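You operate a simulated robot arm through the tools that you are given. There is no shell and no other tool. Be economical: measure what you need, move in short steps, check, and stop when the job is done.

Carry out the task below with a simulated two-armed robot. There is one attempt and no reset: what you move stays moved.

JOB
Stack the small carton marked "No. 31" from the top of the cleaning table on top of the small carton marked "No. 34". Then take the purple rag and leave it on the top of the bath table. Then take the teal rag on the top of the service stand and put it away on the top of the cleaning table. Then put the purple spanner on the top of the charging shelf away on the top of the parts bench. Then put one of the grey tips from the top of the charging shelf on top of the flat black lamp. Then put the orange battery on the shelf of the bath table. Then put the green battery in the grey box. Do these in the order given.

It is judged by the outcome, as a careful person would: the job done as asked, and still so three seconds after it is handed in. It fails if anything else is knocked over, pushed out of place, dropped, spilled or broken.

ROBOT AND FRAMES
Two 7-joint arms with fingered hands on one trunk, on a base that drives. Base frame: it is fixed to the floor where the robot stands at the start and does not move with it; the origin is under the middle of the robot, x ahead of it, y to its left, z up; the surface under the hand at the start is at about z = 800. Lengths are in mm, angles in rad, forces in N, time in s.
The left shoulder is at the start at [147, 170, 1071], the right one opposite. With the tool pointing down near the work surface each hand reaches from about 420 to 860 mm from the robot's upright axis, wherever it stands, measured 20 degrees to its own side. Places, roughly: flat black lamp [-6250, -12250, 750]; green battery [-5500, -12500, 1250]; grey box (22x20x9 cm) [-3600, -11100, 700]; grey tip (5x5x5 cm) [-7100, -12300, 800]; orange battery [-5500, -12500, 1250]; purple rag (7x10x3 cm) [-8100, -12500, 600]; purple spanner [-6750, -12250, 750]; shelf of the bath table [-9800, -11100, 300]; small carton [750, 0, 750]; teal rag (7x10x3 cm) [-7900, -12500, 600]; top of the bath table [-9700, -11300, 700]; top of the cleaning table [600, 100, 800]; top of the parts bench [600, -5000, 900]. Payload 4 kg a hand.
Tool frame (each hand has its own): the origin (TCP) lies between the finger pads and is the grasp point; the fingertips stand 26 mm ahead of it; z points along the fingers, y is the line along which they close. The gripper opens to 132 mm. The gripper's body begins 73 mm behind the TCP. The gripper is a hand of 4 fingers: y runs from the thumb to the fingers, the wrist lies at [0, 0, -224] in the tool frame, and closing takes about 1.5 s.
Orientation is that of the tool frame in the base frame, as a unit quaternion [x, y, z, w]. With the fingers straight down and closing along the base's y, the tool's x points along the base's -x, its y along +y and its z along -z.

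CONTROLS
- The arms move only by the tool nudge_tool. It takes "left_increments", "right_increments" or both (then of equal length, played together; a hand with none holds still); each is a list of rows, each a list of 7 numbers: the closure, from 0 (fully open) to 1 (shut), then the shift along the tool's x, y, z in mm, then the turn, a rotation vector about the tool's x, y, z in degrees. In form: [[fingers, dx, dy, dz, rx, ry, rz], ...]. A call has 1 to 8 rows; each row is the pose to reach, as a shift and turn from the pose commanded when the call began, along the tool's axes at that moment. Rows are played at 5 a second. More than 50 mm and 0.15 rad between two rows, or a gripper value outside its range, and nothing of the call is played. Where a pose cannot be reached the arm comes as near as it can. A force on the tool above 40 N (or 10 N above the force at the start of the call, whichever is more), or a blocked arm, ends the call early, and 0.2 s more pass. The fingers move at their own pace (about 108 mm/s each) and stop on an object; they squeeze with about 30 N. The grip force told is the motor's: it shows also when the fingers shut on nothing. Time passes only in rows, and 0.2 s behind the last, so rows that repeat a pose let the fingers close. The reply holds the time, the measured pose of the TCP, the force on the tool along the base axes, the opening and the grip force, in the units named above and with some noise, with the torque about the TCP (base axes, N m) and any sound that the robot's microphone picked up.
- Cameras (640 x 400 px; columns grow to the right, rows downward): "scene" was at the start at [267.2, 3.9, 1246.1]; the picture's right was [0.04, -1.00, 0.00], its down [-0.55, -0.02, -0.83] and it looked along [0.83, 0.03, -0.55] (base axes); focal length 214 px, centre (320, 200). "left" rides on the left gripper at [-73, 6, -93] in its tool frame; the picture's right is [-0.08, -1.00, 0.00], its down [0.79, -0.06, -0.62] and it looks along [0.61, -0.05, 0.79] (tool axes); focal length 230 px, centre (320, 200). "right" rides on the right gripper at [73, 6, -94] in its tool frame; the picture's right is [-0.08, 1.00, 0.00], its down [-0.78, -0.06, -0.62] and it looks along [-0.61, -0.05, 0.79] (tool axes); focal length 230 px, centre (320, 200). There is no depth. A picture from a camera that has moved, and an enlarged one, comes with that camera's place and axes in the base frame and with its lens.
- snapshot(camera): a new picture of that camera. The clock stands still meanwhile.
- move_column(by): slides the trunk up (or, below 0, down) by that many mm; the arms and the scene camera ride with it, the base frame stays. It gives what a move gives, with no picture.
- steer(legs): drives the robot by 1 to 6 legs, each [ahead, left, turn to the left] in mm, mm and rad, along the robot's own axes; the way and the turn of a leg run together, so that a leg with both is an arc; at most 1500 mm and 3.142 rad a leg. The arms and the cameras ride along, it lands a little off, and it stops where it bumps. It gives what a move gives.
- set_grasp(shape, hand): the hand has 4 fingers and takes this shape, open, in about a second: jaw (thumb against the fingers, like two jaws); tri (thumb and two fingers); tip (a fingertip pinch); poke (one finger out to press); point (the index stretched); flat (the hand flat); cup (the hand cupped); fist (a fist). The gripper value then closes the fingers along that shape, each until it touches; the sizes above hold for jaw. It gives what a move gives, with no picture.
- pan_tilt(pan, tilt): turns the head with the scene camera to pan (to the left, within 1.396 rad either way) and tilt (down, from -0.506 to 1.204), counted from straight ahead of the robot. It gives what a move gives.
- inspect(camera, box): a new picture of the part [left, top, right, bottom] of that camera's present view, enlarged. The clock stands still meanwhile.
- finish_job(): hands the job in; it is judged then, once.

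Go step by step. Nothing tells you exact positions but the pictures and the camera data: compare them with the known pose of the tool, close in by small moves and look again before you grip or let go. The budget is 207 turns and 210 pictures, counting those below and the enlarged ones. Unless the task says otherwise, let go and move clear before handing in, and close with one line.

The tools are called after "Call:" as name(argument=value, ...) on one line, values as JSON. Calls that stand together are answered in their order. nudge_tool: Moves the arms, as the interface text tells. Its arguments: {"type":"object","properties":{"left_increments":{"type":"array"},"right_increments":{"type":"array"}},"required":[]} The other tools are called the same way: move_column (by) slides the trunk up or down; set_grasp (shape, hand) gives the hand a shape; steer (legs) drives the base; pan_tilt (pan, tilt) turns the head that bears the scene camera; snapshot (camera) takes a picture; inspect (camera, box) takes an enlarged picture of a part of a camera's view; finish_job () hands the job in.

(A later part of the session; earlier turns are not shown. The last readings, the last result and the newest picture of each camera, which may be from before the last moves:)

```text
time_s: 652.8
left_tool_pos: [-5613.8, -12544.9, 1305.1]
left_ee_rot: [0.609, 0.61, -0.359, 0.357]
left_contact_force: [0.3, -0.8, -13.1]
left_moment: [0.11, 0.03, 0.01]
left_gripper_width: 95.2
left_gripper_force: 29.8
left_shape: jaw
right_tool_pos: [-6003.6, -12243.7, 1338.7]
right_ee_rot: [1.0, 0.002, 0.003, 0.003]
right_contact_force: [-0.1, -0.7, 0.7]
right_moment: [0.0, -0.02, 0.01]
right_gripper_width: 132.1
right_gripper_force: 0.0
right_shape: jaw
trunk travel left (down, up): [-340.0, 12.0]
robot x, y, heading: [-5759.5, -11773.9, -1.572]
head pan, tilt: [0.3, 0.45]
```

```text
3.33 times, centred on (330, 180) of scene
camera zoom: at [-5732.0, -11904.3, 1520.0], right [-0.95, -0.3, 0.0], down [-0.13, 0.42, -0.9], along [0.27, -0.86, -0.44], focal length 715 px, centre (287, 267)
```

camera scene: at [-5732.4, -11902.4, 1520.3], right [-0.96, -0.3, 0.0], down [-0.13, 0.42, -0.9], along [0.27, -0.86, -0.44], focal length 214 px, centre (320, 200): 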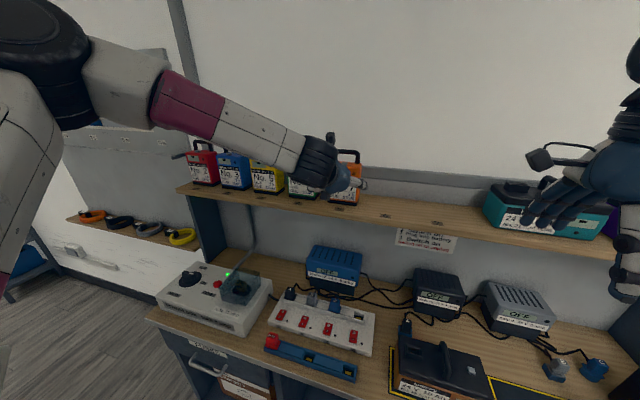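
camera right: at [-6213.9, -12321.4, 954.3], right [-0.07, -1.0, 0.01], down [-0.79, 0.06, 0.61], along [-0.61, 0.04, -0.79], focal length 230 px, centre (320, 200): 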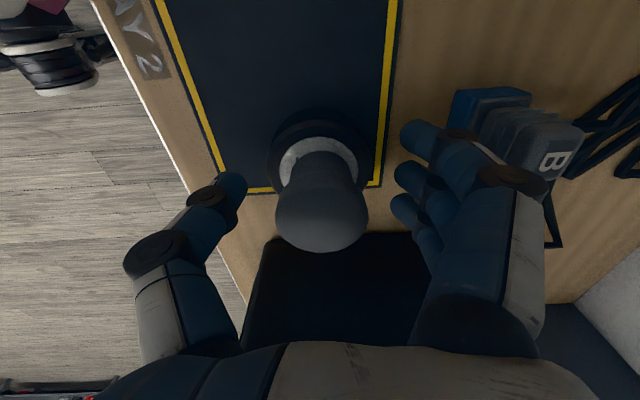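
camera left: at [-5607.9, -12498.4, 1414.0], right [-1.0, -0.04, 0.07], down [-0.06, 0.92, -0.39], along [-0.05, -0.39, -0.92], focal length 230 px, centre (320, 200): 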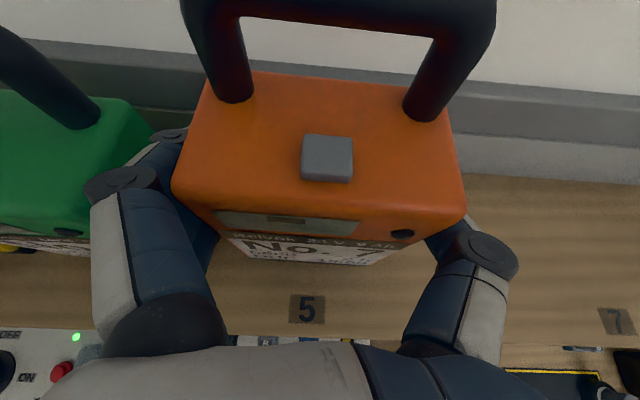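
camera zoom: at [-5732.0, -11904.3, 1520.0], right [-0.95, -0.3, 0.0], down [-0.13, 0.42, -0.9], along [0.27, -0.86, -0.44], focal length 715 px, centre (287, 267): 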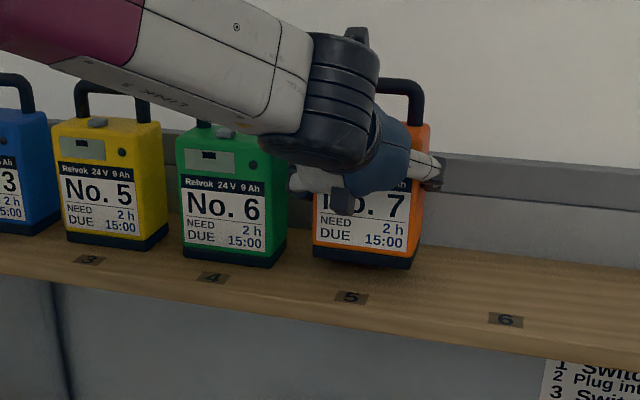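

The hold is firm, about 1.3 kg. I raise it more, back away from the shelf, bring it in and lower the trunk for travel.

Call:
nudge_tool(left_increments=[[1, -22, 0, -12, 0, 0, 0], [1, -44, 0, -24, 0, 0, 0], [1, -60, 0, -33, 0, 0, 0]])

Call:
steer(legs=[[-480, 0, 0]])

Call:
nudge_tool(left_increments=[[1, 18, 0, -33, 0, 0, 0], [1, 36, 0, -66, 0, 0, 0], [1, 54, 0, -99, 0, 0, 0], [1, 72, 0, -132, 0, 0, 0], [1, 90, 0, -165, 0, 0, 0]])

Call:
move_column(by=-250)

Call:
snapshot(camera="left")

```text
time_s: 653.5
left_tool_pos: [-5614.7, -12544.7, 1373.4]
left_ee_rot: [0.608, 0.611, -0.36, 0.357]
left_contact_force: [0.5, 0.5, -13.2]
left_moment: [0.13, -0.03, 0.02]
left_gripper_width: 94.8
left_gripper_force: 29.9
left_shape: jaw
right_tool_pos: [-6004.1, -12243.9, 1338.7]
right_ee_rot: [1.0, 0.002, 0.002, 0.004]
right_contact_force: [0.3, 0.2, -0.7]
right_moment: [0.0, 0.01, 0.01]
right_gripper_width: 131.6
right_gripper_force: 0.0
right_shape: jaw
trunk travel left (down, up): [-340.0, 12.0]
robot x, y, heading: [-5756.2, -11774.9, -1.566]
head pan, tilt: [0.3, 0.45]
```

```text
time_s: 656.4
left_tool_pos: [-5616.6, -12062.2, 1373.9]
left_ee_rot: [0.609, 0.61, -0.36, 0.358]
left_contact_force: [-0.5, 0.7, -12.8]
left_moment: [0.09, 0.03, -0.03]
left_gripper_width: 95.0
left_gripper_force: 30.0
left_shape: jaw
right_tool_pos: [-6005.4, -11761.2, 1339.2]
right_ee_rot: [1.0, 0.0, 0.002, 0.003]
right_contact_force: [0.3, 0.8, 0.4]
right_moment: [-0.03, -0.02, -0.03]
right_gripper_width: 131.9
right_gripper_force: 0.0
right_shape: jaw
trunk travel left (down, up): [-340.0, 12.0]
robot x, y, heading: [-5759.3, -11295.9, -1.577]
head pan, tilt: [0.3, 0.45]
```

```text
time_s: 657.6
left_tool_pos: [-5614.7, -11873.3, 1375.8]
left_ee_rot: [0.609, 0.609, -0.361, 0.357]
left_contact_force: [0.2, -0.1, -12.6]
left_moment: [0.13, 0.01, -0.02]
left_gripper_width: 95.2
left_gripper_force: 30.0
left_shape: jaw
right_tool_pos: [-6004.1, -11759.1, 1339.9]
right_ee_rot: [1.0, 0.001, 0.003, 0.004]
right_contact_force: [0.1, -0.5, -0.2]
right_moment: [-0.05, 0.01, 0.01]
right_gripper_width: 131.8
right_gripper_force: 0.1
right_shape: jaw
trunk travel left (down, up): [-340.0, 12.0]
robot x, y, heading: [-5758.8, -11291.7, -1.575]
head pan, tilt: [0.3, 0.45]
```

```text
time_s: 660.2
left_tool_pos: [-5617.0, -11873.2, 1125.8]
left_ee_rot: [0.609, 0.609, -0.361, 0.358]
left_contact_force: [0.0, 0.5, -11.7]
left_moment: [0.11, -0.02, -0.02]
left_gripper_width: 94.7
left_gripper_force: 29.3
left_shape: jaw
right_tool_pos: [-6004.9, -11758.5, 1090.7]
right_ee_rot: [1.0, 0.001, 0.003, 0.005]
right_contact_force: [-0.1, 0.9, 0.4]
right_moment: [0.0, 0.02, 0.01]
right_gripper_width: 132.0
right_gripper_force: 0.0
right_shape: jaw
trunk travel left (down, up): [-90.0, 262.0]
robot x, y, heading: [-5758.0, -11291.0, -1.575]
head pan, tilt: [0.3, 0.45]
```

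```text
78 pictures are left
camera left: at [-5609.3, -11826.7, 1235.3], right [-1.0, -0.04, 0.07], down [-0.06, 0.92, -0.39], along [-0.05, -0.39, -0.92], focal length 230 px, centre (320, 200)
```

left: 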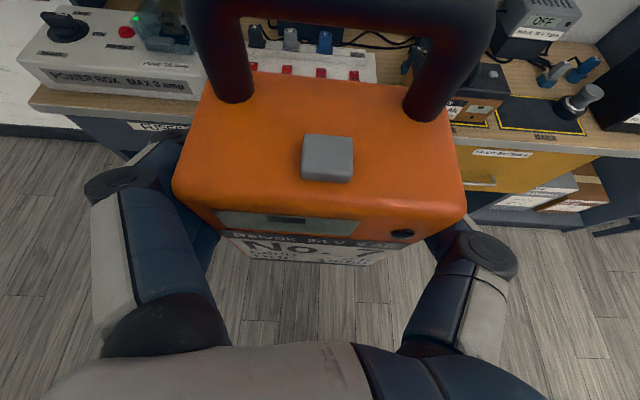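

The battery is steady. I turn and drive toward the bath table.

Call:
steer(legs=[[0, 0, -1.567], [1500, 0, 0], [1450, 0, 0]])

Call:
pan_tilt(pan=-0.2, tilt=0.45)

Call:
snapshot(camera="scene")

```text
time_s: 678.2
left_tool_pos: [-9289.1, -11373.4, 1124.3]
left_ee_rot: [0.862, -0.01, -0.507, -0.008]
left_contact_force: [0.1, -0.1, -13.4]
left_moment: [0.01, -0.13, 0.01]
left_gripper_width: 94.7
left_gripper_force: 30.0
left_shape: jaw
right_tool_pos: [-9165.9, -10987.4, 1088.4]
right_ee_rot: [-0.7, 0.714, 0.001, -0.004]
right_contact_force: [1.4, 0.6, -1.2]
right_moment: [0.01, 0.02, 0.02]
right_gripper_width: 131.8
right_gripper_force: 0.0
right_shape: jaw
trunk travel left (down, up): [-90.0, 262.0]
robot x, y, heading: [-8704.7, -11244.6, 3.115]
head pan, tilt: [0.3, 0.45]
```

```text
time_s: 679.2
left_tool_pos: [-9289.8, -11371.6, 1123.9]
left_ee_rot: [0.862, -0.01, -0.507, -0.009]
left_contact_force: [0.1, 0.1, -13.3]
left_moment: [-0.01, -0.11, -0.02]
left_gripper_width: 94.8
left_gripper_force: 30.4
left_shape: jaw
right_tool_pos: [-9165.1, -10986.9, 1089.3]
right_ee_rot: [-0.7, 0.714, 0.0, -0.005]
right_contact_force: [-0.2, -0.5, 0.5]
right_moment: [0.01, -0.01, -0.05]
right_gripper_width: 131.7
right_gripper_force: 0.0
right_shape: jaw
trunk travel left (down, up): [-90.0, 262.0]
robot x, y, heading: [-8707.5, -11242.6, 3.114]
head pan, tilt: [-0.201, 0.45]
```

```text
77 pictures are left
camera scene: at [-8974.4, -11218.9, 1258.1], right [0.22, 0.97, 0.0], down [0.42, -0.1, -0.9], along [-0.88, 0.2, -0.44], focal length 214 px, centre (320, 200)
```

scene: 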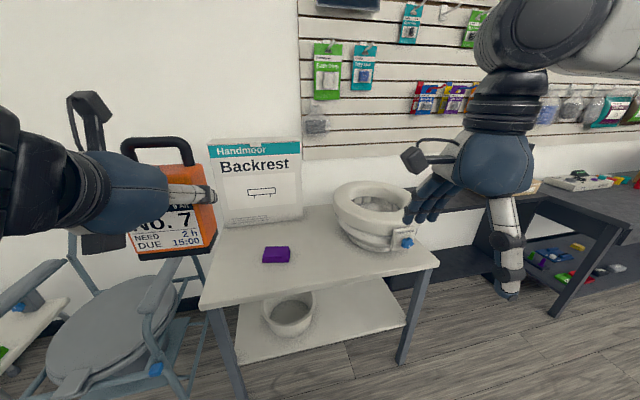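

The bath shelf has free room right of the bowl. I shift right so the left hand faces that spot, lower the trunk, and look again.

Call:
steer(legs=[[0, -500, 0.027]])

Call:
move_column(by=-88)

Call:
pan_tilt(pan=0.0, tilt=0.55)

Call:
snapshot(camera="scene")

```text
time_s: 684.1
left_tool_pos: [-9278.9, -10882.5, 1125.3]
left_ee_rot: [0.862, -0.001, -0.506, -0.003]
left_contact_force: [0.7, -0.5, -11.9]
left_moment: [0.02, -0.11, 0.01]
left_gripper_width: 94.8
left_gripper_force: 30.2
left_shape: jaw
right_tool_pos: [-9163.0, -10493.3, 1089.1]
right_ee_rot: [-0.707, 0.708, 0.0, -0.005]
right_contact_force: [-0.5, -0.5, 0.1]
right_moment: [0.02, 0.0, 0.0]
right_gripper_width: 131.8
right_gripper_force: 0.1
right_shape: jaw
trunk travel left (down, up): [-90.0, 262.0]
robot x, y, heading: [-8697.3, -10735.1, 3.136]
head pan, tilt: [-0.201, 0.45]
```

```text
time_s: 685.3
left_tool_pos: [-9278.3, -10882.0, 1039.9]
left_ee_rot: [0.862, 0.0, -0.507, -0.002]
left_contact_force: [0.5, 0.0, -12.7]
left_moment: [0.0, -0.17, 0.0]
left_gripper_width: 95.2
left_gripper_force: 30.4
left_shape: jaw
right_tool_pos: [-9162.3, -10494.0, 1000.9]
right_ee_rot: [-0.706, 0.708, 0.0, -0.006]
right_contact_force: [1.1, -0.8, 0.2]
right_moment: [0.03, 0.05, -0.01]
right_gripper_width: 132.0
right_gripper_force: 0.0
right_shape: jaw
trunk travel left (down, up): [-2.0, 350.0]
robot x, y, heading: [-8697.1, -10740.5, 3.136]
head pan, tilt: [-0.201, 0.45]
```

```text
time_s: 686.1
left_tool_pos: [-9279.6, -10882.9, 1037.1]
left_ee_rot: [0.863, 0.0, -0.505, -0.002]
left_contact_force: [0.2, 0.4, -12.4]
left_moment: [0.03, -0.12, -0.02]
left_gripper_width: 94.6
left_gripper_force: 30.0
left_shape: jaw
right_tool_pos: [-9163.4, -10494.8, 1001.2]
right_ee_rot: [0.707, -0.707, 0.0, 0.006]
right_contact_force: [-0.5, -0.9, 0.5]
right_moment: [0.0, -0.01, 0.0]
right_gripper_width: 132.2
right_gripper_force: 0.0
right_shape: jaw
trunk travel left (down, up): [-2.0, 350.0]
robot x, y, heading: [-8694.8, -10742.8, 3.14]
head pan, tilt: [0.0, 0.55]
```

```text
76 pictures are left
camera scene: at [-9056.4, -10740.0, 1143.4], right [0.0, 1.0, 0.0], down [0.52, 0.0, -0.85], along [-0.85, 0.0, -0.52], focal length 214 px, centre (320, 200)
```

scene: 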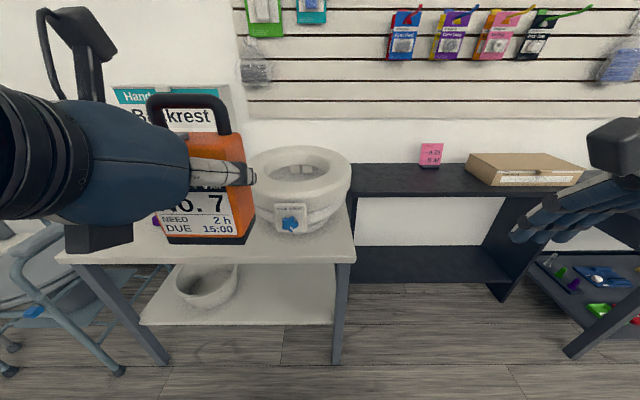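

The shelf's front edge is near x = -9503, z of about 312, with free space at y of about -10880. I lower the battery in front of the table, and will then drive it in under the top.

Call:
nudge_tool(left_increments=[[1, 39.4, 0, 21.6, 0, 0, 0], [1, 78.8, 0, 43.2, 0, 0, 0], [1, 118.2, 0, 64.8, 0, 0, 0], [1, 157.7, 0, 86.4, 0, 0, 0], [1, 197, 0, 108, 0, 0, 0], [1, 236.5, 0, 129.6, 0, 0, 0], [1, 275.9, 0, 151.2, 0, 0, 0], [1, 315.4, 0, 172.8, 0, 0, 0]])

Call:
snapshot(camera="scene")

```text
time_s: 687.9
left_tool_pos: [-9276.3, -10880.4, 677.4]
left_ee_rot: [0.862, 0.001, -0.507, -0.002]
left_contact_force: [-0.7, -0.2, -12.8]
left_moment: [-0.04, -0.12, 0.01]
left_gripper_width: 94.7
left_gripper_force: 30.3
left_shape: jaw
left hand out of reach, approached as far as the arm can: row 1, 2, 3, 4, 5, 6, 7
right_tool_pos: [-9164.0, -10494.8, 999.2]
right_ee_rot: [-0.707, 0.707, -0.001, -0.004]
right_contact_force: [1.0, -0.4, 0.4]
right_moment: [0.04, 0.04, 0.01]
right_gripper_width: 131.7
right_gripper_force: 0.1
right_shape: jaw
trunk travel left (down, up): [-2.0, 350.0]
robot x, y, heading: [-8695.9, -10742.0, 3.136]
head pan, tilt: [0.0, 0.55]
```

```text
75 pictures are left
camera scene: at [-9056.8, -10740.2, 1143.2], right [0.0, 1.0, 0.0], down [0.52, 0.0, -0.85], along [-0.85, 0.0, -0.52], focal length 214 px, centre (320, 200)
```

scene: 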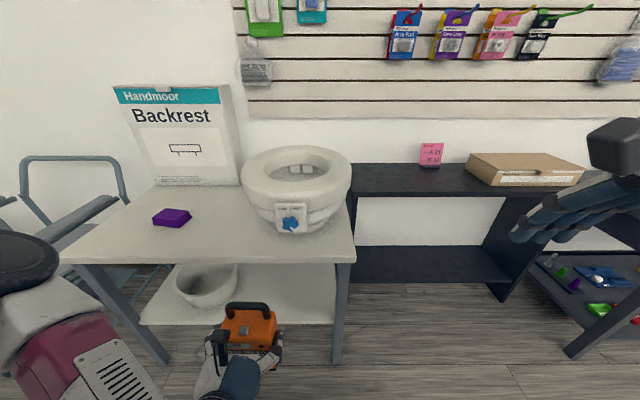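

Call:
nudge_tool(left_increments=[[1, 38, 0, 21, 0, 0, 0], [1, 76, 0, 42, 0, 0, 0], [1, 114, 0, 63, 0, 0, 0], [1, 152, 0, 84, 0, 0, 0], [1, 190, 0, 105, 0, 0, 0], [1, 226, 0, 124, 0, 0, 0], [1, 226, 0, 124, 0, 0, 0]])

Call:
pan_tilt(pan=0.1, tilt=0.75)

Call:
snapshot(camera="scene")

Call:
snapshot(camera="left")

```text
time_s: 689.5
left_tool_pos: [-9273.8, -10879.2, 420.1]
left_ee_rot: [0.863, 0.0, -0.505, -0.002]
left_contact_force: [-0.3, -0.7, -12.1]
left_moment: [0.03, -0.15, 0.02]
left_gripper_width: 95.1
left_gripper_force: 30.2
left_shape: jaw
right_tool_pos: [-9164.1, -10492.9, 1000.8]
right_ee_rot: [-0.707, 0.707, 0.0, -0.006]
right_contact_force: [-0.2, 0.0, -0.2]
right_moment: [0.01, -0.01, -0.01]
right_gripper_width: 132.1
right_gripper_force: 0.0
right_shape: jaw
trunk travel left (down, up): [-2.0, 350.0]
robot x, y, heading: [-8693.1, -10742.0, 3.137]
head pan, tilt: [0.0, 0.55]
```

```text
time_s: 690.2
left_tool_pos: [-9275.2, -10880.1, 419.9]
left_ee_rot: [0.863, 0.0, -0.506, -0.002]
left_contact_force: [-0.7, 0.0, -12.7]
left_moment: [0.01, -0.13, 0.01]
left_gripper_width: 95.0
left_gripper_force: 30.5
left_shape: jaw
right_tool_pos: [-9164.0, -10495.2, 1000.7]
right_ee_rot: [-0.707, 0.707, -0.001, -0.005]
right_contact_force: [0.4, 0.1, -0.7]
right_moment: [0.01, -0.04, -0.02]
right_gripper_width: 131.9
right_gripper_force: 0.1
right_shape: jaw
trunk travel left (down, up): [-2.0, 350.0]
robot x, y, heading: [-8695.5, -10739.5, 3.136]
head pan, tilt: [0.099, 0.75]
```

```text
74 pictures are left
camera scene: at [-9049.1, -10748.3, 1126.0], right [-0.09, 1.0, 0.0], down [0.68, 0.06, -0.73], along [-0.73, -0.07, -0.68], focal length 214 px, centre (320, 200)
```

scene: 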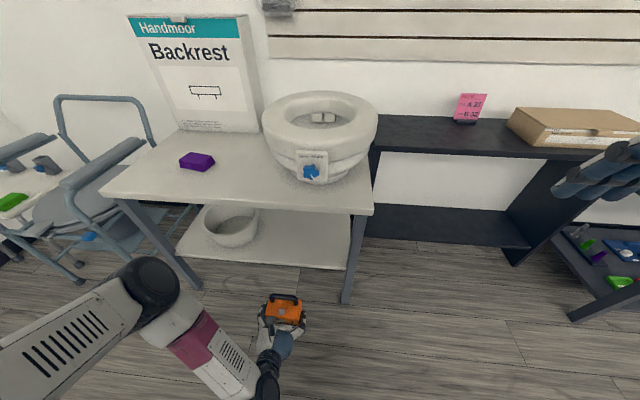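

```text
73 pictures are left
camera left: at [-9227.2, -10886.1, 529.3], right [-0.04, 1.0, 0.07], down [0.92, 0.06, -0.38], along [-0.39, 0.05, -0.92], focal length 230 px, centre (320, 200)
```

left: 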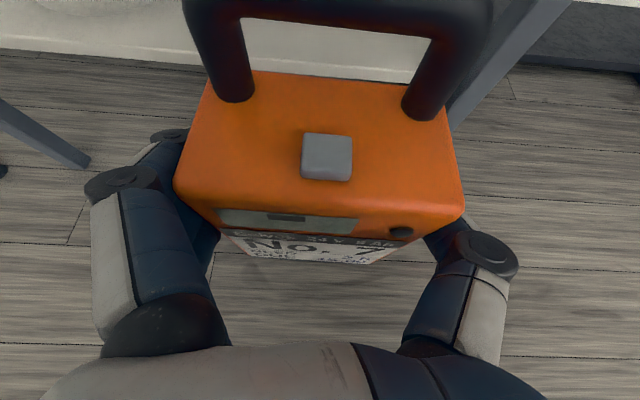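

The battery bottom hangs about 20 mm above shelf level. I drive it in, first 170 mm, and check.

Call:
steer(legs=[[170, 0, 0.004]])

Call:
snapshot(camera="scene")

Call:
snapshot(camera="left")

```text
time_s: 691.6
left_tool_pos: [-9442.3, -10880.8, 419.8]
left_ee_rot: [0.863, 0.002, -0.505, -0.001]
left_contact_force: [0.0, 0.4, -12.3]
left_moment: [0.01, -0.14, -0.04]
left_gripper_width: 94.8
left_gripper_force: 30.4
left_shape: jaw
right_tool_pos: [-9334.1, -10496.3, 1000.4]
right_ee_rot: [0.71, -0.705, 0.0, 0.005]
right_contact_force: [0.6, 0.7, -0.5]
right_moment: [0.03, -0.03, 0.0]
right_gripper_width: 131.7
right_gripper_force: 0.1
right_shape: jaw
trunk travel left (down, up): [-2.0, 350.0]
robot x, y, heading: [-8864.5, -10740.1, 3.148]
head pan, tilt: [0.099, 0.75]
```

```text
72 pictures are left
camera scene: at [-9217.9, -10749.4, 1125.8], right [-0.1, 1.0, 0.0], down [0.68, 0.07, -0.73], along [-0.73, -0.07, -0.68], focal length 214 px, centre (320, 200)
```

scene: 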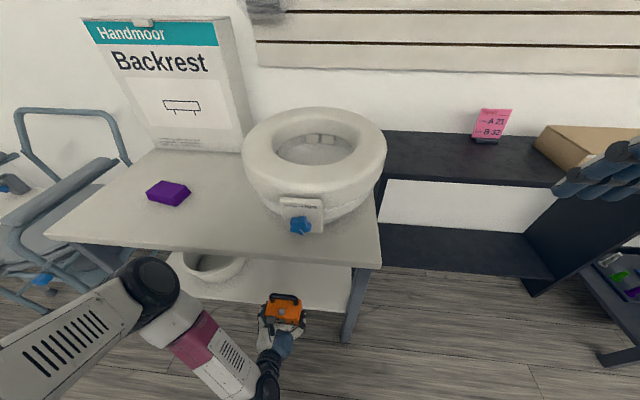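

```text
71 pictures are left
camera left: at [-9395.0, -10887.9, 528.9], right [-0.04, 1.0, 0.07], down [0.92, 0.06, -0.38], along [-0.39, 0.05, -0.92], focal length 230 px, centre (320, 200)
```

left: 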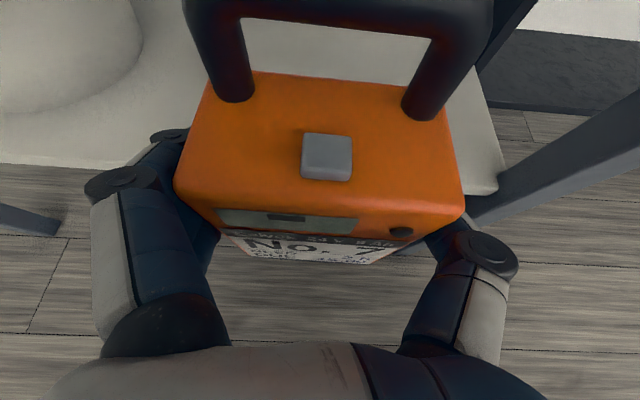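

The shelf edge is at x of about -9507, with the bowl and leg well clear. I drive in 110 mm more.

Call:
steer(legs=[[112, 0, -0.004]])

Call:
snapshot(camera="left")

```text
time_s: 692.9
left_tool_pos: [-9551.9, -10878.1, 420.7]
left_ee_rot: [0.863, 0.0, -0.505, -0.002]
left_contact_force: [0.2, 0.7, -13.1]
left_moment: [-0.01, -0.06, 0.01]
left_gripper_width: 95.0
left_gripper_force: 30.2
left_shape: jaw
right_tool_pos: [-9442.0, -10493.5, 1001.1]
right_ee_rot: [0.707, -0.707, 0.0, 0.005]
right_contact_force: [0.2, -0.1, 1.4]
right_moment: [0.0, 0.0, -0.01]
right_gripper_width: 131.8
right_gripper_force: 0.1
right_shape: jaw
trunk travel left (down, up): [-2.0, 350.0]
robot x, y, heading: [-8974.7, -10741.6, 3.135]
head pan, tilt: [0.099, 0.75]
```

```text
70 pictures are left
camera left: at [-9506.2, -10885.5, 529.1], right [-0.04, 1.0, 0.07], down [0.92, 0.06, -0.38], along [-0.39, 0.05, -0.92], focal length 230 px, centre (320, 200)
```

left: 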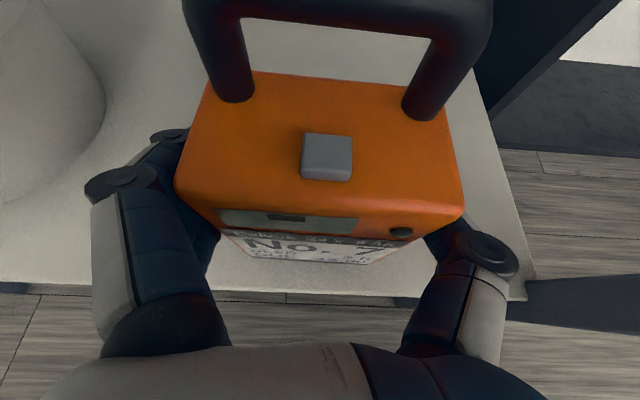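

The battery is over the shelf. I lower it to contact.

Call:
nudge_tool(left_increments=[[1, 5, 0, 2.9, 0, 0, 0], [1, 10, 0, 5.8, 0, 0, 0], [1, 14, 0, 7.7, 0, 0, 0], [1, 17.5, 0, 9.6, 0, 0, 0], [1, 20, 0, 11, 0, 0, 0]])

```text
time_s: 694.0
left_tool_pos: [-9554.4, -10876.7, 404.3]
left_ee_rot: [0.858, 0.001, -0.513, -0.003]
left_contact_force: [14.5, -3.5, 33.8]
left_moment: [-0.34, 0.39, 0.1]
left_gripper_width: 94.7
left_gripper_force: 29.9
left_shape: jaw
right_tool_pos: [-9442.1, -10493.4, 1002.2]
right_ee_rot: [0.708, -0.706, -0.001, 0.007]
right_contact_force: [1.0, 0.1, 0.5]
right_moment: [0.01, 0.0, 0.02]
right_gripper_width: 131.8
right_gripper_force: 0.1
right_shape: jaw
trunk travel left (down, up): [-2.0, 350.0]
robot x, y, heading: [-8976.1, -10741.7, 3.139]
head pan, tilt: [0.099, 0.75]
stopped in row 5 (left hand): the force on the tool passed its limit at 43 N (the readings are from after the stop); the commanded pose is now the measured one
```

Contact. I ease up 2 mm, open just a little wider than the battery, and check.

Call:
nudge_tool(left_increments=[[1, -2, 0, -1, 0, 0, 0], [0.6, -2, 0, -1, 0, 0, 0], [0.25, -2, 0, -1, 0, 0, 0], [0.1, -2, 0, -1, 0, 0, 0], [0.08, -2, 0, -1, 0, 0, 0]])

Call:
snapshot(camera="left")

```text
time_s: 695.2
left_tool_pos: [-9554.2, -10879.9, 402.2]
left_ee_rot: [0.861, 0.0, -0.508, -0.003]
left_contact_force: [0.0, -0.3, -1.2]
left_moment: [0.13, 0.06, 0.06]
left_gripper_width: 121.1
left_gripper_force: 0.1
left_shape: jaw
right_tool_pos: [-9444.2, -10494.7, 1001.3]
right_ee_rot: [-0.707, 0.707, -0.001, -0.006]
right_contact_force: [0.0, 0.4, 0.1]
right_moment: [-0.01, 0.03, -0.03]
right_gripper_width: 131.9
right_gripper_force: 0.0
right_shape: jaw
trunk travel left (down, up): [-2.0, 350.0]
robot x, y, heading: [-8973.9, -10740.0, 3.136]
head pan, tilt: [0.099, 0.75]
```

```text
69 pictures are left
camera left: at [-9506.4, -10885.4, 511.2], right [-0.04, 1.0, 0.07], down [0.92, 0.06, -0.39], along [-0.39, 0.05, -0.92], focal length 230 px, centre (320, 200)
```

left: 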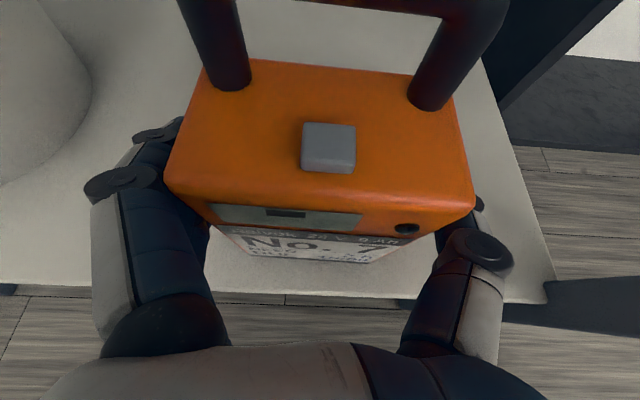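

The battery stands on the shelf. I open fully and drive straight back out.

Call:
nudge_tool(left_increments=[[0, 0, 0, 0, 0, 0, 0], [0, 0, 0, 0, 0, 0, 0]])

Call:
steer(legs=[[-280, 0, 0]])

Call:
snapshot(camera="left")

Call:
snapshot(camera="scene")

```text
time_s: 695.8
left_tool_pos: [-9553.8, -10879.8, 403.5]
left_ee_rot: [0.861, 0.001, -0.508, -0.002]
left_contact_force: [2.2, -4.1, -1.3]
left_moment: [0.24, 0.13, 0.03]
left_gripper_width: 131.8
left_gripper_force: 0.0
left_shape: jaw
right_tool_pos: [-9443.0, -10493.6, 1002.8]
right_ee_rot: [-0.707, 0.707, 0.0, -0.005]
right_contact_force: [0.6, 0.4, -0.3]
right_moment: [-0.04, -0.02, -0.02]
right_gripper_width: 131.8
right_gripper_force: 0.1
right_shape: jaw
trunk travel left (down, up): [-2.0, 350.0]
robot x, y, heading: [-8977.0, -10745.4, 3.14]
head pan, tilt: [0.099, 0.75]
```

```text
time_s: 697.7
left_tool_pos: [-9277.0, -10878.6, 404.4]
left_ee_rot: [0.861, 0.0, -0.509, -0.003]
left_contact_force: [0.1, 0.2, -0.3]
left_moment: [0.02, -0.02, -0.01]
left_gripper_width: 131.8
left_gripper_force: 0.1
left_shape: jaw
right_tool_pos: [-9163.7, -10494.7, 1002.5]
right_ee_rot: [-0.707, 0.707, -0.001, -0.006]
right_contact_force: [0.8, 0.5, 0.0]
right_moment: [-0.04, 0.01, 0.0]
right_gripper_width: 131.8
right_gripper_force: 0.1
right_shape: jaw
trunk travel left (down, up): [-2.0, 350.0]
robot x, y, heading: [-8696.3, -10745.5, 3.134]
head pan, tilt: [0.099, 0.75]
```

```text
68 pictures are left
camera left: at [-9228.5, -10886.0, 512.4], right [-0.03, 1.0, 0.07], down [0.92, 0.06, -0.39], along [-0.39, 0.05, -0.92], focal length 230 px, centre (320, 200)
```

left: 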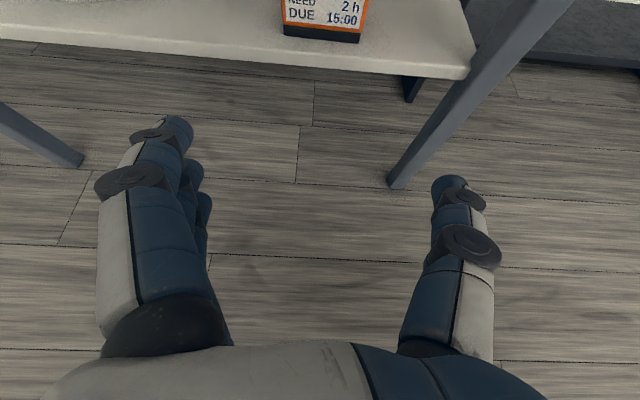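

```text
67 pictures are left
camera scene: at [-9049.8, -10748.6, 1126.4], right [-0.09, 1.0, 0.0], down [0.68, 0.06, -0.73], along [-0.73, -0.07, -0.68], focal length 214 px, centre (320, 200)
```

scene: 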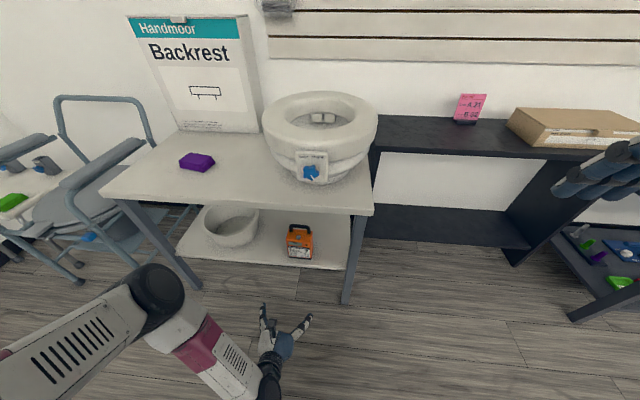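

The orange battery stands on the bath shelf. I raise the left hand back to carrying height and the trunk, then return to the charging shelf for the green battery.

Call:
nudge_tool(left_increments=[[0, -39.4, 0, -21.6, 0, 0, 0], [0, -78.8, 0, -43.2, 0, 0, 0], [0, -118.2, 0, -64.8, 0, 0, 0], [0, -157.7, 0, -86.4, 0, 0, 0], [0, -197, 0, -108, 0, 0, 0], [0, -236.5, 0, -129.6, 0, 0, 0], [0, -275.9, 0, -151.2, 0, 0, 0], [0, -315.4, 0, -172.8, 0, 0, 0]])

Call:
nudge_tool(left_increments=[[0, -39.4, 0, -21.6, 0, 0, 0], [0, -78.8, 0, -43.2, 0, 0, 0], [0, -118.2, 0, -64.8, 0, 0, 0], [0, -157.7, 0, -86.4, 0, 0, 0], [0, -197, 0, -108, 0, 0, 0], [0, -236.5, 0, -129.6, 0, 0, 0]])

Call:
steer(legs=[[0, 545, 0.006], [-1500, 0, 0], [-1500, 0, 0]])

Call:
move_column(by=338)

```text
time_s: 699.5
left_tool_pos: [-9304.0, -10864.1, 746.3]
left_ee_rot: [0.861, -0.001, -0.509, -0.004]
left_contact_force: [0.2, -0.1, -0.2]
left_moment: [-0.02, -0.01, 0.0]
left_gripper_width: 131.8
left_gripper_force: 0.0
left_shape: jaw
left hand out of reach, approached as far as the arm can: row 7, 8
right_tool_pos: [-9164.7, -10495.1, 1002.6]
right_ee_rot: [0.707, -0.707, -0.001, 0.007]
right_contact_force: [-0.1, 0.5, -0.6]
right_moment: [0.0, 0.02, 0.01]
right_gripper_width: 132.0
right_gripper_force: 0.0
right_shape: jaw
trunk travel left (down, up): [-2.0, 350.0]
robot x, y, heading: [-8697.4, -10740.4, 3.133]
head pan, tilt: [0.099, 0.75]
```

```text
time_s: 700.9
left_tool_pos: [-9305.1, -10866.6, 1017.0]
left_ee_rot: [0.861, 0.0, -0.509, -0.003]
left_contact_force: [-0.7, 0.4, 0.2]
left_moment: [-0.04, 0.01, 0.02]
left_gripper_width: 131.9
left_gripper_force: 0.1
left_shape: jaw
left hand out of reach, approached as far as the arm can: row 1, 2, 3, 4, 5
right_tool_pos: [-9163.4, -10493.5, 1002.3]
right_ee_rot: [-0.707, 0.707, 0.0, -0.006]
right_contact_force: [-0.4, -0.7, 0.4]
right_moment: [0.01, 0.0, 0.0]
right_gripper_width: 131.7
right_gripper_force: 0.0
right_shape: jaw
trunk travel left (down, up): [-2.0, 350.0]
robot x, y, heading: [-8695.4, -10738.5, 3.135]
head pan, tilt: [0.099, 0.75]
```

```text
time_s: 720.3
left_tool_pos: [-6300.7, -11413.2, 1015.0]
left_ee_rot: [0.862, 0.005, -0.507, 0.0]
left_contact_force: [1.0, -0.3, 0.2]
left_moment: [0.01, -0.02, -0.02]
left_gripper_width: 131.8
left_gripper_force: 0.1
left_shape: jaw
right_tool_pos: [-6164.4, -11039.9, 1000.8]
right_ee_rot: [0.711, -0.704, 0.0, 0.006]
right_contact_force: [-0.1, -0.2, 0.9]
right_moment: [0.0, 0.01, 0.0]
right_gripper_width: 131.9
right_gripper_force: 0.1
right_shape: jaw
trunk travel left (down, up): [-2.0, 350.0]
robot x, y, heading: [-5696.4, -11284.5, -3.138]
head pan, tilt: [0.099, 0.75]
```

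```text
time_s: 723.6
left_tool_pos: [-6299.9, -11412.5, 1352.8]
left_ee_rot: [0.861, 0.005, -0.509, -0.001]
left_contact_force: [-0.4, 0.1, -0.7]
left_moment: [-0.03, 0.02, -0.01]
left_gripper_width: 131.8
left_gripper_force: 0.1
left_shape: jaw
right_tool_pos: [-6162.7, -11040.1, 1338.8]
right_ee_rot: [0.71, -0.704, 0.0, 0.006]
right_contact_force: [0.2, 0.5, 0.5]
right_moment: [-0.01, 0.0, 0.02]
right_gripper_width: 132.0
right_gripper_force: 0.0
right_shape: jaw
trunk travel left (down, up): [-340.0, 12.0]
robot x, y, heading: [-5694.1, -11288.6, -3.134]
head pan, tilt: [0.099, 0.75]
```

I turn to face the shelf and line up with the green battery at x of about -5478.

Call:
steer(legs=[[0, 0, 1.565], [0, 92, 0], [470, 0, 0]])

Call:
snapshot(camera="left")

```text
time_s: 731.3
left_tool_pos: [-5486.0, -12361.7, 1353.8]
left_ee_rot: [0.61, 0.608, -0.362, 0.356]
left_contact_force: [1.0, -0.2, 0.1]
left_moment: [0.01, -0.02, 0.02]
left_gripper_width: 131.8
left_gripper_force: 0.1
left_shape: jaw
right_tool_pos: [-5857.1, -12216.8, 1339.6]
right_ee_rot: [1.0, -0.003, 0.004, 0.004]
right_contact_force: [0.2, 0.2, -0.5]
right_moment: [0.0, -0.01, -0.01]
right_gripper_width: 131.8
right_gripper_force: 0.0
right_shape: jaw
trunk travel left (down, up): [-340.0, 12.0]
robot x, y, heading: [-5605.7, -11755.7, -1.579]
head pan, tilt: [0.099, 0.75]
```

```text
66 pictures are left
camera left: at [-5479.2, -12314.3, 1462.6], right [-1.0, -0.03, 0.07], down [-0.06, 0.92, -0.39], along [-0.06, -0.39, -0.92], focal length 230 px, centre (320, 200)
```

left: 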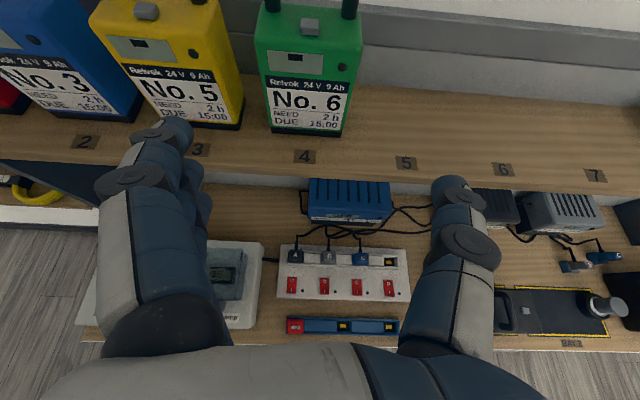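

Green No. 6 is centred at x of about -5475, front at -12528. I line up and advance partway, as I did for the orange.

Call:
nudge_tool(left_increments=[[0, 3, 5, 38, 0, 0, 0], [0.1, 5, 10, 77, 0, 0, 0], [0.1, 5, 10, 77, 0, 0, 0], [0.1, -2, 10, 101, 0, 0, 0], [0.1, -9, 10, 125, 0, 0, 0], [0.1, -16, 10, 149, 0, 0, 0], [0.1, -16, 10, 149, 0, 0, 0]])

Call:
snapshot(camera="left")

```text
time_s: 732.9
left_tool_pos: [-5477.8, -12499.0, 1296.2]
left_ee_rot: [0.61, 0.607, -0.363, 0.357]
left_contact_force: [-0.3, -0.7, 0.3]
left_moment: [0.0, 0.0, 0.0]
left_gripper_width: 118.8
left_gripper_force: 0.0
left_shape: jaw
right_tool_pos: [-5856.9, -12218.1, 1340.1]
right_ee_rot: [1.0, -0.002, 0.003, 0.004]
right_contact_force: [0.3, 0.3, 0.7]
right_moment: [-0.07, -0.02, 0.0]
right_gripper_width: 131.5
right_gripper_force: 0.0
right_shape: jaw
trunk travel left (down, up): [-340.0, 12.0]
robot x, y, heading: [-5609.2, -11750.0, -1.576]
head pan, tilt: [0.099, 0.75]
```

```text
65 pictures are left
camera left: at [-5470.6, -12451.9, 1404.8], right [-1.0, -0.03, 0.07], down [-0.06, 0.92, -0.39], along [-0.06, -0.39, -0.92], focal length 230 px, centre (320, 200)
```

left: 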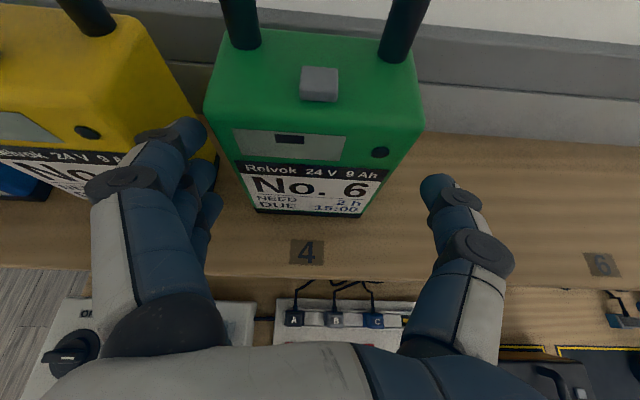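

It is 4 mm off compared with the orange grasp. I correct, advance and close.

Call:
nudge_tool(left_increments=[[0.1, 0, 4, 0, 0, 0, 0], [0.1, -4, 4, 14, 0, 0, 0], [0.1, -8, 4, 28, 0, 0, 0], [0.1, -13, 4, 43, 0, 0, 0], [0.1, -13, 4, 43, 0, 0, 0]])

Call:
snapshot(camera="left")

```text
time_s: 734.1
left_tool_pos: [-5474.0, -12541.6, 1285.4]
left_ee_rot: [0.611, 0.607, -0.363, 0.356]
left_contact_force: [2.0, 1.4, -0.4]
left_moment: [-0.07, 0.05, 0.06]
left_gripper_width: 119.1
left_gripper_force: 0.0
left_shape: jaw
right_tool_pos: [-5856.8, -12216.9, 1339.4]
right_ee_rot: [1.0, -0.003, 0.004, 0.004]
right_contact_force: [-1.1, 0.7, 1.0]
right_moment: [0.0, 0.02, 0.0]
right_gripper_width: 131.9
right_gripper_force: 0.0
right_shape: jaw
trunk travel left (down, up): [-340.0, 12.0]
robot x, y, heading: [-5609.4, -11752.1, -1.583]
head pan, tilt: [0.099, 0.75]
```

```text
64 pictures are left
camera left: at [-5466.6, -12495.7, 1395.4], right [-1.0, -0.03, 0.07], down [-0.06, 0.92, -0.39], along [-0.06, -0.39, -0.92], focal length 230 px, centre (320, 200)
```

left: 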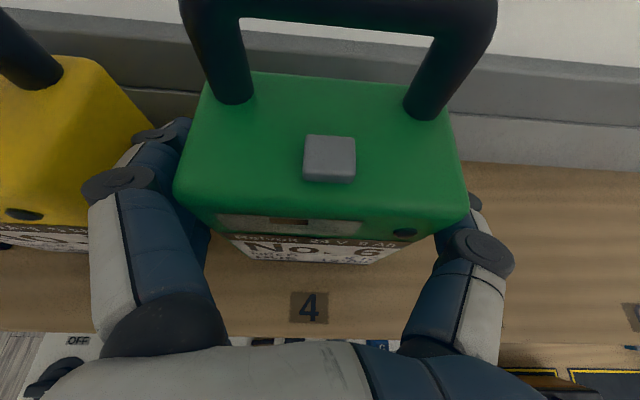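

The view matches the orange grasp. I close and lift.

Call:
nudge_tool(left_increments=[[0.3, 0, 0, 0, 0, 0, 0], [0.6, 0, 0, 0, 0, 0, 0], [1, 0, 0, 0, 0, 0, 0], [1, 0, 0, 0, 0, 0, 0], [1, 0, 0, 0, 0, 0, 0]])

Call:
nudge_tool(left_increments=[[1, -4, 0, -2.4, 0, 0, 0], [1, -17, 0, -9.6, 0, 0, 0], [1, -40, 0, -22, 0, 0, 0], [1, -70, 0, -38, 0, 0, 0], [1, -78, 0, -43, 0, 0, 0]])

Call:
snapshot(camera="left")

```text
time_s: 735.3
left_tool_pos: [-5474.1, -12542.7, 1286.9]
left_ee_rot: [0.61, 0.608, -0.362, 0.357]
left_contact_force: [1.6, 1.1, -0.5]
left_moment: [-0.08, 0.05, 0.15]
left_gripper_width: 95.5
left_gripper_force: 29.5
left_shape: jaw
right_tool_pos: [-5857.4, -12216.6, 1339.9]
right_ee_rot: [1.0, -0.003, 0.003, 0.004]
right_contact_force: [-0.6, 0.5, 0.7]
right_moment: [0.01, 0.02, 0.0]
right_gripper_width: 131.8
right_gripper_force: 0.0
right_shape: jaw
trunk travel left (down, up): [-340.0, 12.0]
robot x, y, heading: [-5604.8, -11755.5, -1.579]
head pan, tilt: [0.099, 0.75]
```

```text
time_s: 736.5
left_tool_pos: [-5471.4, -12543.7, 1375.4]
left_ee_rot: [0.611, 0.608, -0.361, 0.356]
left_contact_force: [-0.5, 0.7, -13.2]
left_moment: [0.09, 0.03, 0.01]
left_gripper_width: 95.2
left_gripper_force: 29.7
left_shape: jaw
right_tool_pos: [-5856.6, -12219.2, 1338.1]
right_ee_rot: [1.0, -0.002, 0.003, 0.003]
right_contact_force: [-0.5, 0.3, 0.0]
right_moment: [0.03, 0.04, 0.04]
right_gripper_width: 132.2
right_gripper_force: 0.1
right_shape: jaw
trunk travel left (down, up): [-340.0, 12.0]
robot x, y, heading: [-5604.6, -11752.6, -1.577]
head pan, tilt: [0.099, 0.75]
```

```text
63 pictures are left
camera left: at [-5465.8, -12498.4, 1483.4], right [-1.0, -0.03, 0.07], down [-0.06, 0.92, -0.39], along [-0.06, -0.39, -0.92], focal length 230 px, centre (320, 200)
```

left: 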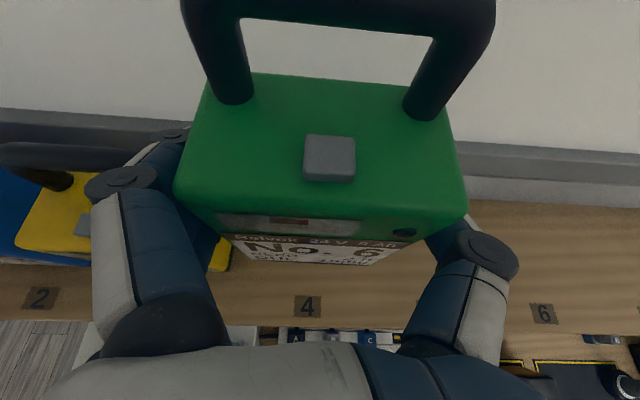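

The green battery is held. I back off, bring it in, lower the trunk, and move around toward the desk with the grey box.

Call:
steer(legs=[[-490, 0, 0]])

Call:
nudge_tool(left_increments=[[1, 18, 0, -33, 0, 0, 0], [1, 36, 0, -66, 0, 0, 0], [1, 54, 0, -99, 0, 0, 0], [1, 72, 0, -132, 0, 0, 0], [1, 88, 0, -160, 0, 0, 0]])

Call:
move_column(by=-230)

Call:
steer(legs=[[0, 970, 0.008], [-1020, 0, 0], [0, 700, 0]])

Call:
pan_tilt(pan=0.2, tilt=0.6)

Call:
snapshot(camera="scene")

```text
time_s: 739.4
left_tool_pos: [-5469.8, -12058.1, 1373.6]
left_ee_rot: [0.611, 0.608, -0.362, 0.356]
left_contact_force: [-0.4, 0.6, -13.0]
left_moment: [0.13, 0.04, 0.01]
left_gripper_width: 95.7
left_gripper_force: 29.6
left_shape: jaw
right_tool_pos: [-5853.1, -11731.9, 1337.9]
right_ee_rot: [1.0, -0.003, 0.003, 0.004]
right_contact_force: [0.5, 1.0, 1.0]
right_moment: [-0.02, -0.02, 0.04]
right_gripper_width: 131.9
right_gripper_force: 0.1
right_shape: jaw
trunk travel left (down, up): [-340.0, 12.0]
robot x, y, heading: [-5601.6, -11266.9, -1.584]
head pan, tilt: [0.099, 0.75]
```

```text
time_s: 740.6
left_tool_pos: [-5467.5, -11873.6, 1376.1]
left_ee_rot: [0.611, 0.607, -0.363, 0.356]
left_contact_force: [0.1, 0.6, -13.6]
left_moment: [0.11, 0.0, -0.01]
left_gripper_width: 95.6
left_gripper_force: 30.6
left_shape: jaw
right_tool_pos: [-5852.6, -11730.8, 1339.1]
right_ee_rot: [1.0, -0.003, 0.003, 0.003]
right_contact_force: [0.1, 0.3, 0.1]
right_moment: [0.0, 0.04, 0.02]
right_gripper_width: 131.7
right_gripper_force: 0.1
right_shape: jaw
trunk travel left (down, up): [-340.0, 12.0]
robot x, y, heading: [-5600.8, -11263.2, -1.585]
head pan, tilt: [0.099, 0.75]
```

```text
time_s: 743.0
left_tool_pos: [-5467.6, -11873.8, 1146.1]
left_ee_rot: [0.611, 0.606, -0.364, 0.356]
left_contact_force: [-0.5, 1.0, -11.8]
left_moment: [0.13, 0.01, 0.02]
left_gripper_width: 95.4
left_gripper_force: 30.1
left_shape: jaw
right_tool_pos: [-5852.6, -11730.4, 1110.0]
right_ee_rot: [1.0, -0.003, 0.004, 0.004]
right_contact_force: [-0.3, -0.3, 0.1]
right_moment: [-0.01, -0.03, 0.01]
right_gripper_width: 131.8
right_gripper_force: 0.1
right_shape: jaw
trunk travel left (down, up): [-110.0, 242.0]
robot x, y, heading: [-5603.8, -11264.9, -1.587]
head pan, tilt: [0.099, 0.75]
```

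```text
time_s: 762.9
left_tool_pos: [-3799.9, -10850.3, 1144.3]
left_ee_rot: [0.607, 0.611, -0.359, 0.358]
left_contact_force: [-0.2, -0.5, -13.2]
left_moment: [0.14, 0.0, 0.02]
left_gripper_width: 95.5
left_gripper_force: 30.0
left_shape: jaw
right_tool_pos: [-4187.0, -10711.7, 1108.7]
right_ee_rot: [1.0, 0.003, 0.004, 0.004]
right_contact_force: [-1.6, 0.3, 0.9]
right_moment: [0.03, 0.0, 0.05]
right_gripper_width: 132.0
right_gripper_force: 0.0
right_shape: jaw
trunk travel left (down, up): [-110.0, 242.0]
robot x, y, heading: [-3940.3, -10246.0, -1.569]
head pan, tilt: [0.099, 0.75]
```

```text
time_s: 763.6
left_tool_pos: [-3801.3, -10848.4, 1145.4]
left_ee_rot: [0.608, 0.611, -0.36, 0.357]
left_contact_force: [-0.3, 0.1, -13.1]
left_moment: [0.1, -0.01, -0.01]
left_gripper_width: 95.7
left_gripper_force: 29.8
left_shape: jaw
right_tool_pos: [-4187.2, -10711.1, 1110.0]
right_ee_rot: [1.0, 0.002, 0.004, 0.003]
right_contact_force: [0.1, -0.2, 0.2]
right_moment: [-0.04, 0.02, -0.01]
right_gripper_width: 131.9
right_gripper_force: 0.0
right_shape: jaw
trunk travel left (down, up): [-110.0, 242.0]
robot x, y, heading: [-3943.3, -10243.1, -1.564]
head pan, tilt: [0.201, 0.6]
```

```text
62 pictures are left
camera scene: at [-3924.9, -10486.9, 1267.9], right [-0.98, -0.2, 0.0], down [-0.11, 0.55, -0.82], along [0.17, -0.81, -0.57], focal length 214 px, centre (320, 200)
```

scene: 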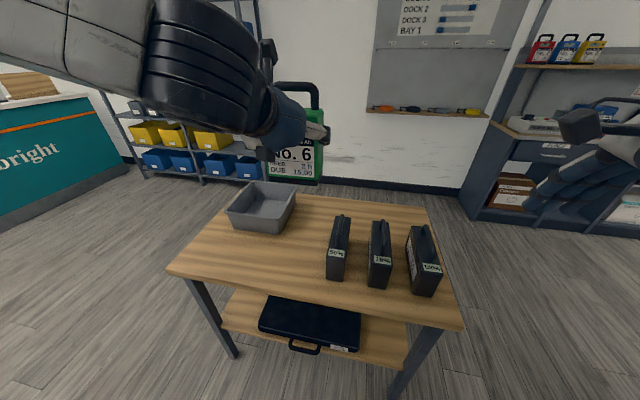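

The grey box sits on the desk's far-left side, with the row of black batteries to its right. I zoom to measure it.

Call:
inspect(camera="scene", box=[200, 160, 340, 280])

```text
3.33 times, centred on (270, 220) of scene
camera zoom: at [-3924.9, -10486.9, 1267.9], right [-0.98, -0.2, 0.0], down [-0.11, 0.55, -0.82], along [0.17, -0.81, -0.57], focal length 715 px, centre (487, 133)
```

zoom: 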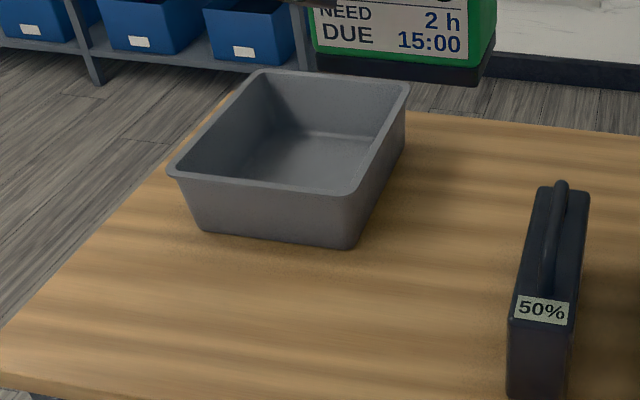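

The box's rim is at z of about 807, centred near [-3568, -11120], yawed about 4°. I extend the hand a little, turn 0.06 rad to match, and drive so the battery is above the box.

Call:
nudge_tool(left_increments=[[1, -15, 0, 26, 0, 0, 0], [1, -29, 0, 52, 0, 0, 0], [1, -29, 0, 52, 0, 0, 0]])

Call:
steer(legs=[[0, 0, 0.06], [217, 183, 0]])

Call:
snapshot(camera="left")

Call:
snapshot(camera="scene")

```text
time_s: 764.4
left_tool_pos: [-3799.4, -10907.8, 1145.2]
left_ee_rot: [0.607, 0.611, -0.36, 0.358]
left_contact_force: [0.1, -0.3, -12.6]
left_moment: [0.11, -0.04, 0.01]
left_gripper_width: 95.7
left_gripper_force: 30.0
left_shape: jaw
right_tool_pos: [-4187.2, -10711.1, 1110.0]
right_ee_rot: [1.0, 0.002, 0.004, 0.003]
right_contact_force: [0.2, 0.7, 0.0]
right_moment: [0.0, 0.0, 0.01]
right_gripper_width: 131.9
right_gripper_force: 0.0
right_shape: jaw
trunk travel left (down, up): [-110.0, 242.0]
robot x, y, heading: [-3944.5, -10240.0, -1.57]
head pan, tilt: [0.201, 0.6]
```

```text
time_s: 767.0
left_tool_pos: [-3565.1, -11103.8, 1144.7]
left_ee_rot: [0.59, 0.629, -0.349, 0.368]
left_contact_force: [0.5, 0.0, -12.8]
left_moment: [0.1, 0.0, -0.01]
left_gripper_width: 95.3
left_gripper_force: 29.7
left_shape: jaw
right_tool_pos: [-3962.7, -10929.5, 1108.2]
right_ee_rot: [1.0, 0.031, 0.003, 0.004]
right_contact_force: [-0.5, 0.2, 0.6]
right_moment: [0.03, 0.03, -0.01]
right_gripper_width: 131.8
right_gripper_force: 0.0
right_shape: jaw
trunk travel left (down, up): [-110.0, 242.0]
robot x, y, heading: [-3746.7, -10445.1, -1.509]
head pan, tilt: [0.201, 0.6]
```

```text
60 pictures are left
camera left: at [-3560.4, -11058.2, 1253.9], right [-0.99, -0.1, 0.07], down [-0.12, 0.91, -0.39], along [-0.03, -0.39, -0.92], focal length 230 px, centre (320, 200)
```

left: 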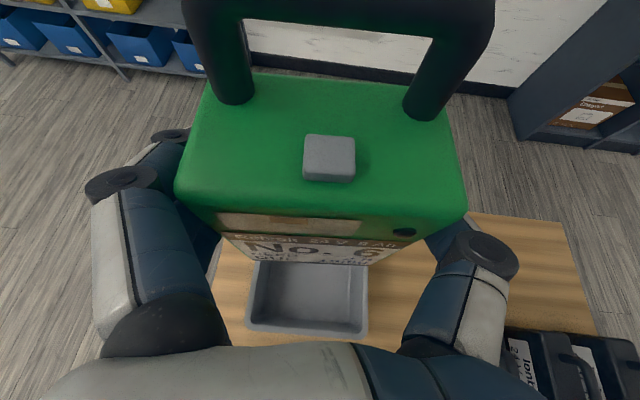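

```text
59 pictures are left
camera scene: at [-3713.7, -10690.1, 1267.9], right [-0.97, -0.26, 0.0], down [-0.15, 0.55, -0.82], along [0.21, -0.8, -0.57], focal length 214 px, centre (320, 200)
```

scene: 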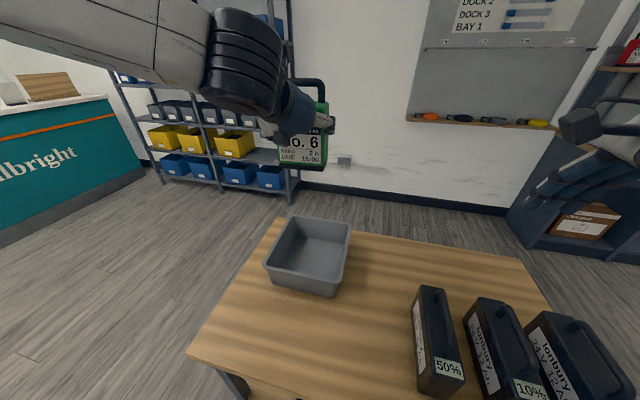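

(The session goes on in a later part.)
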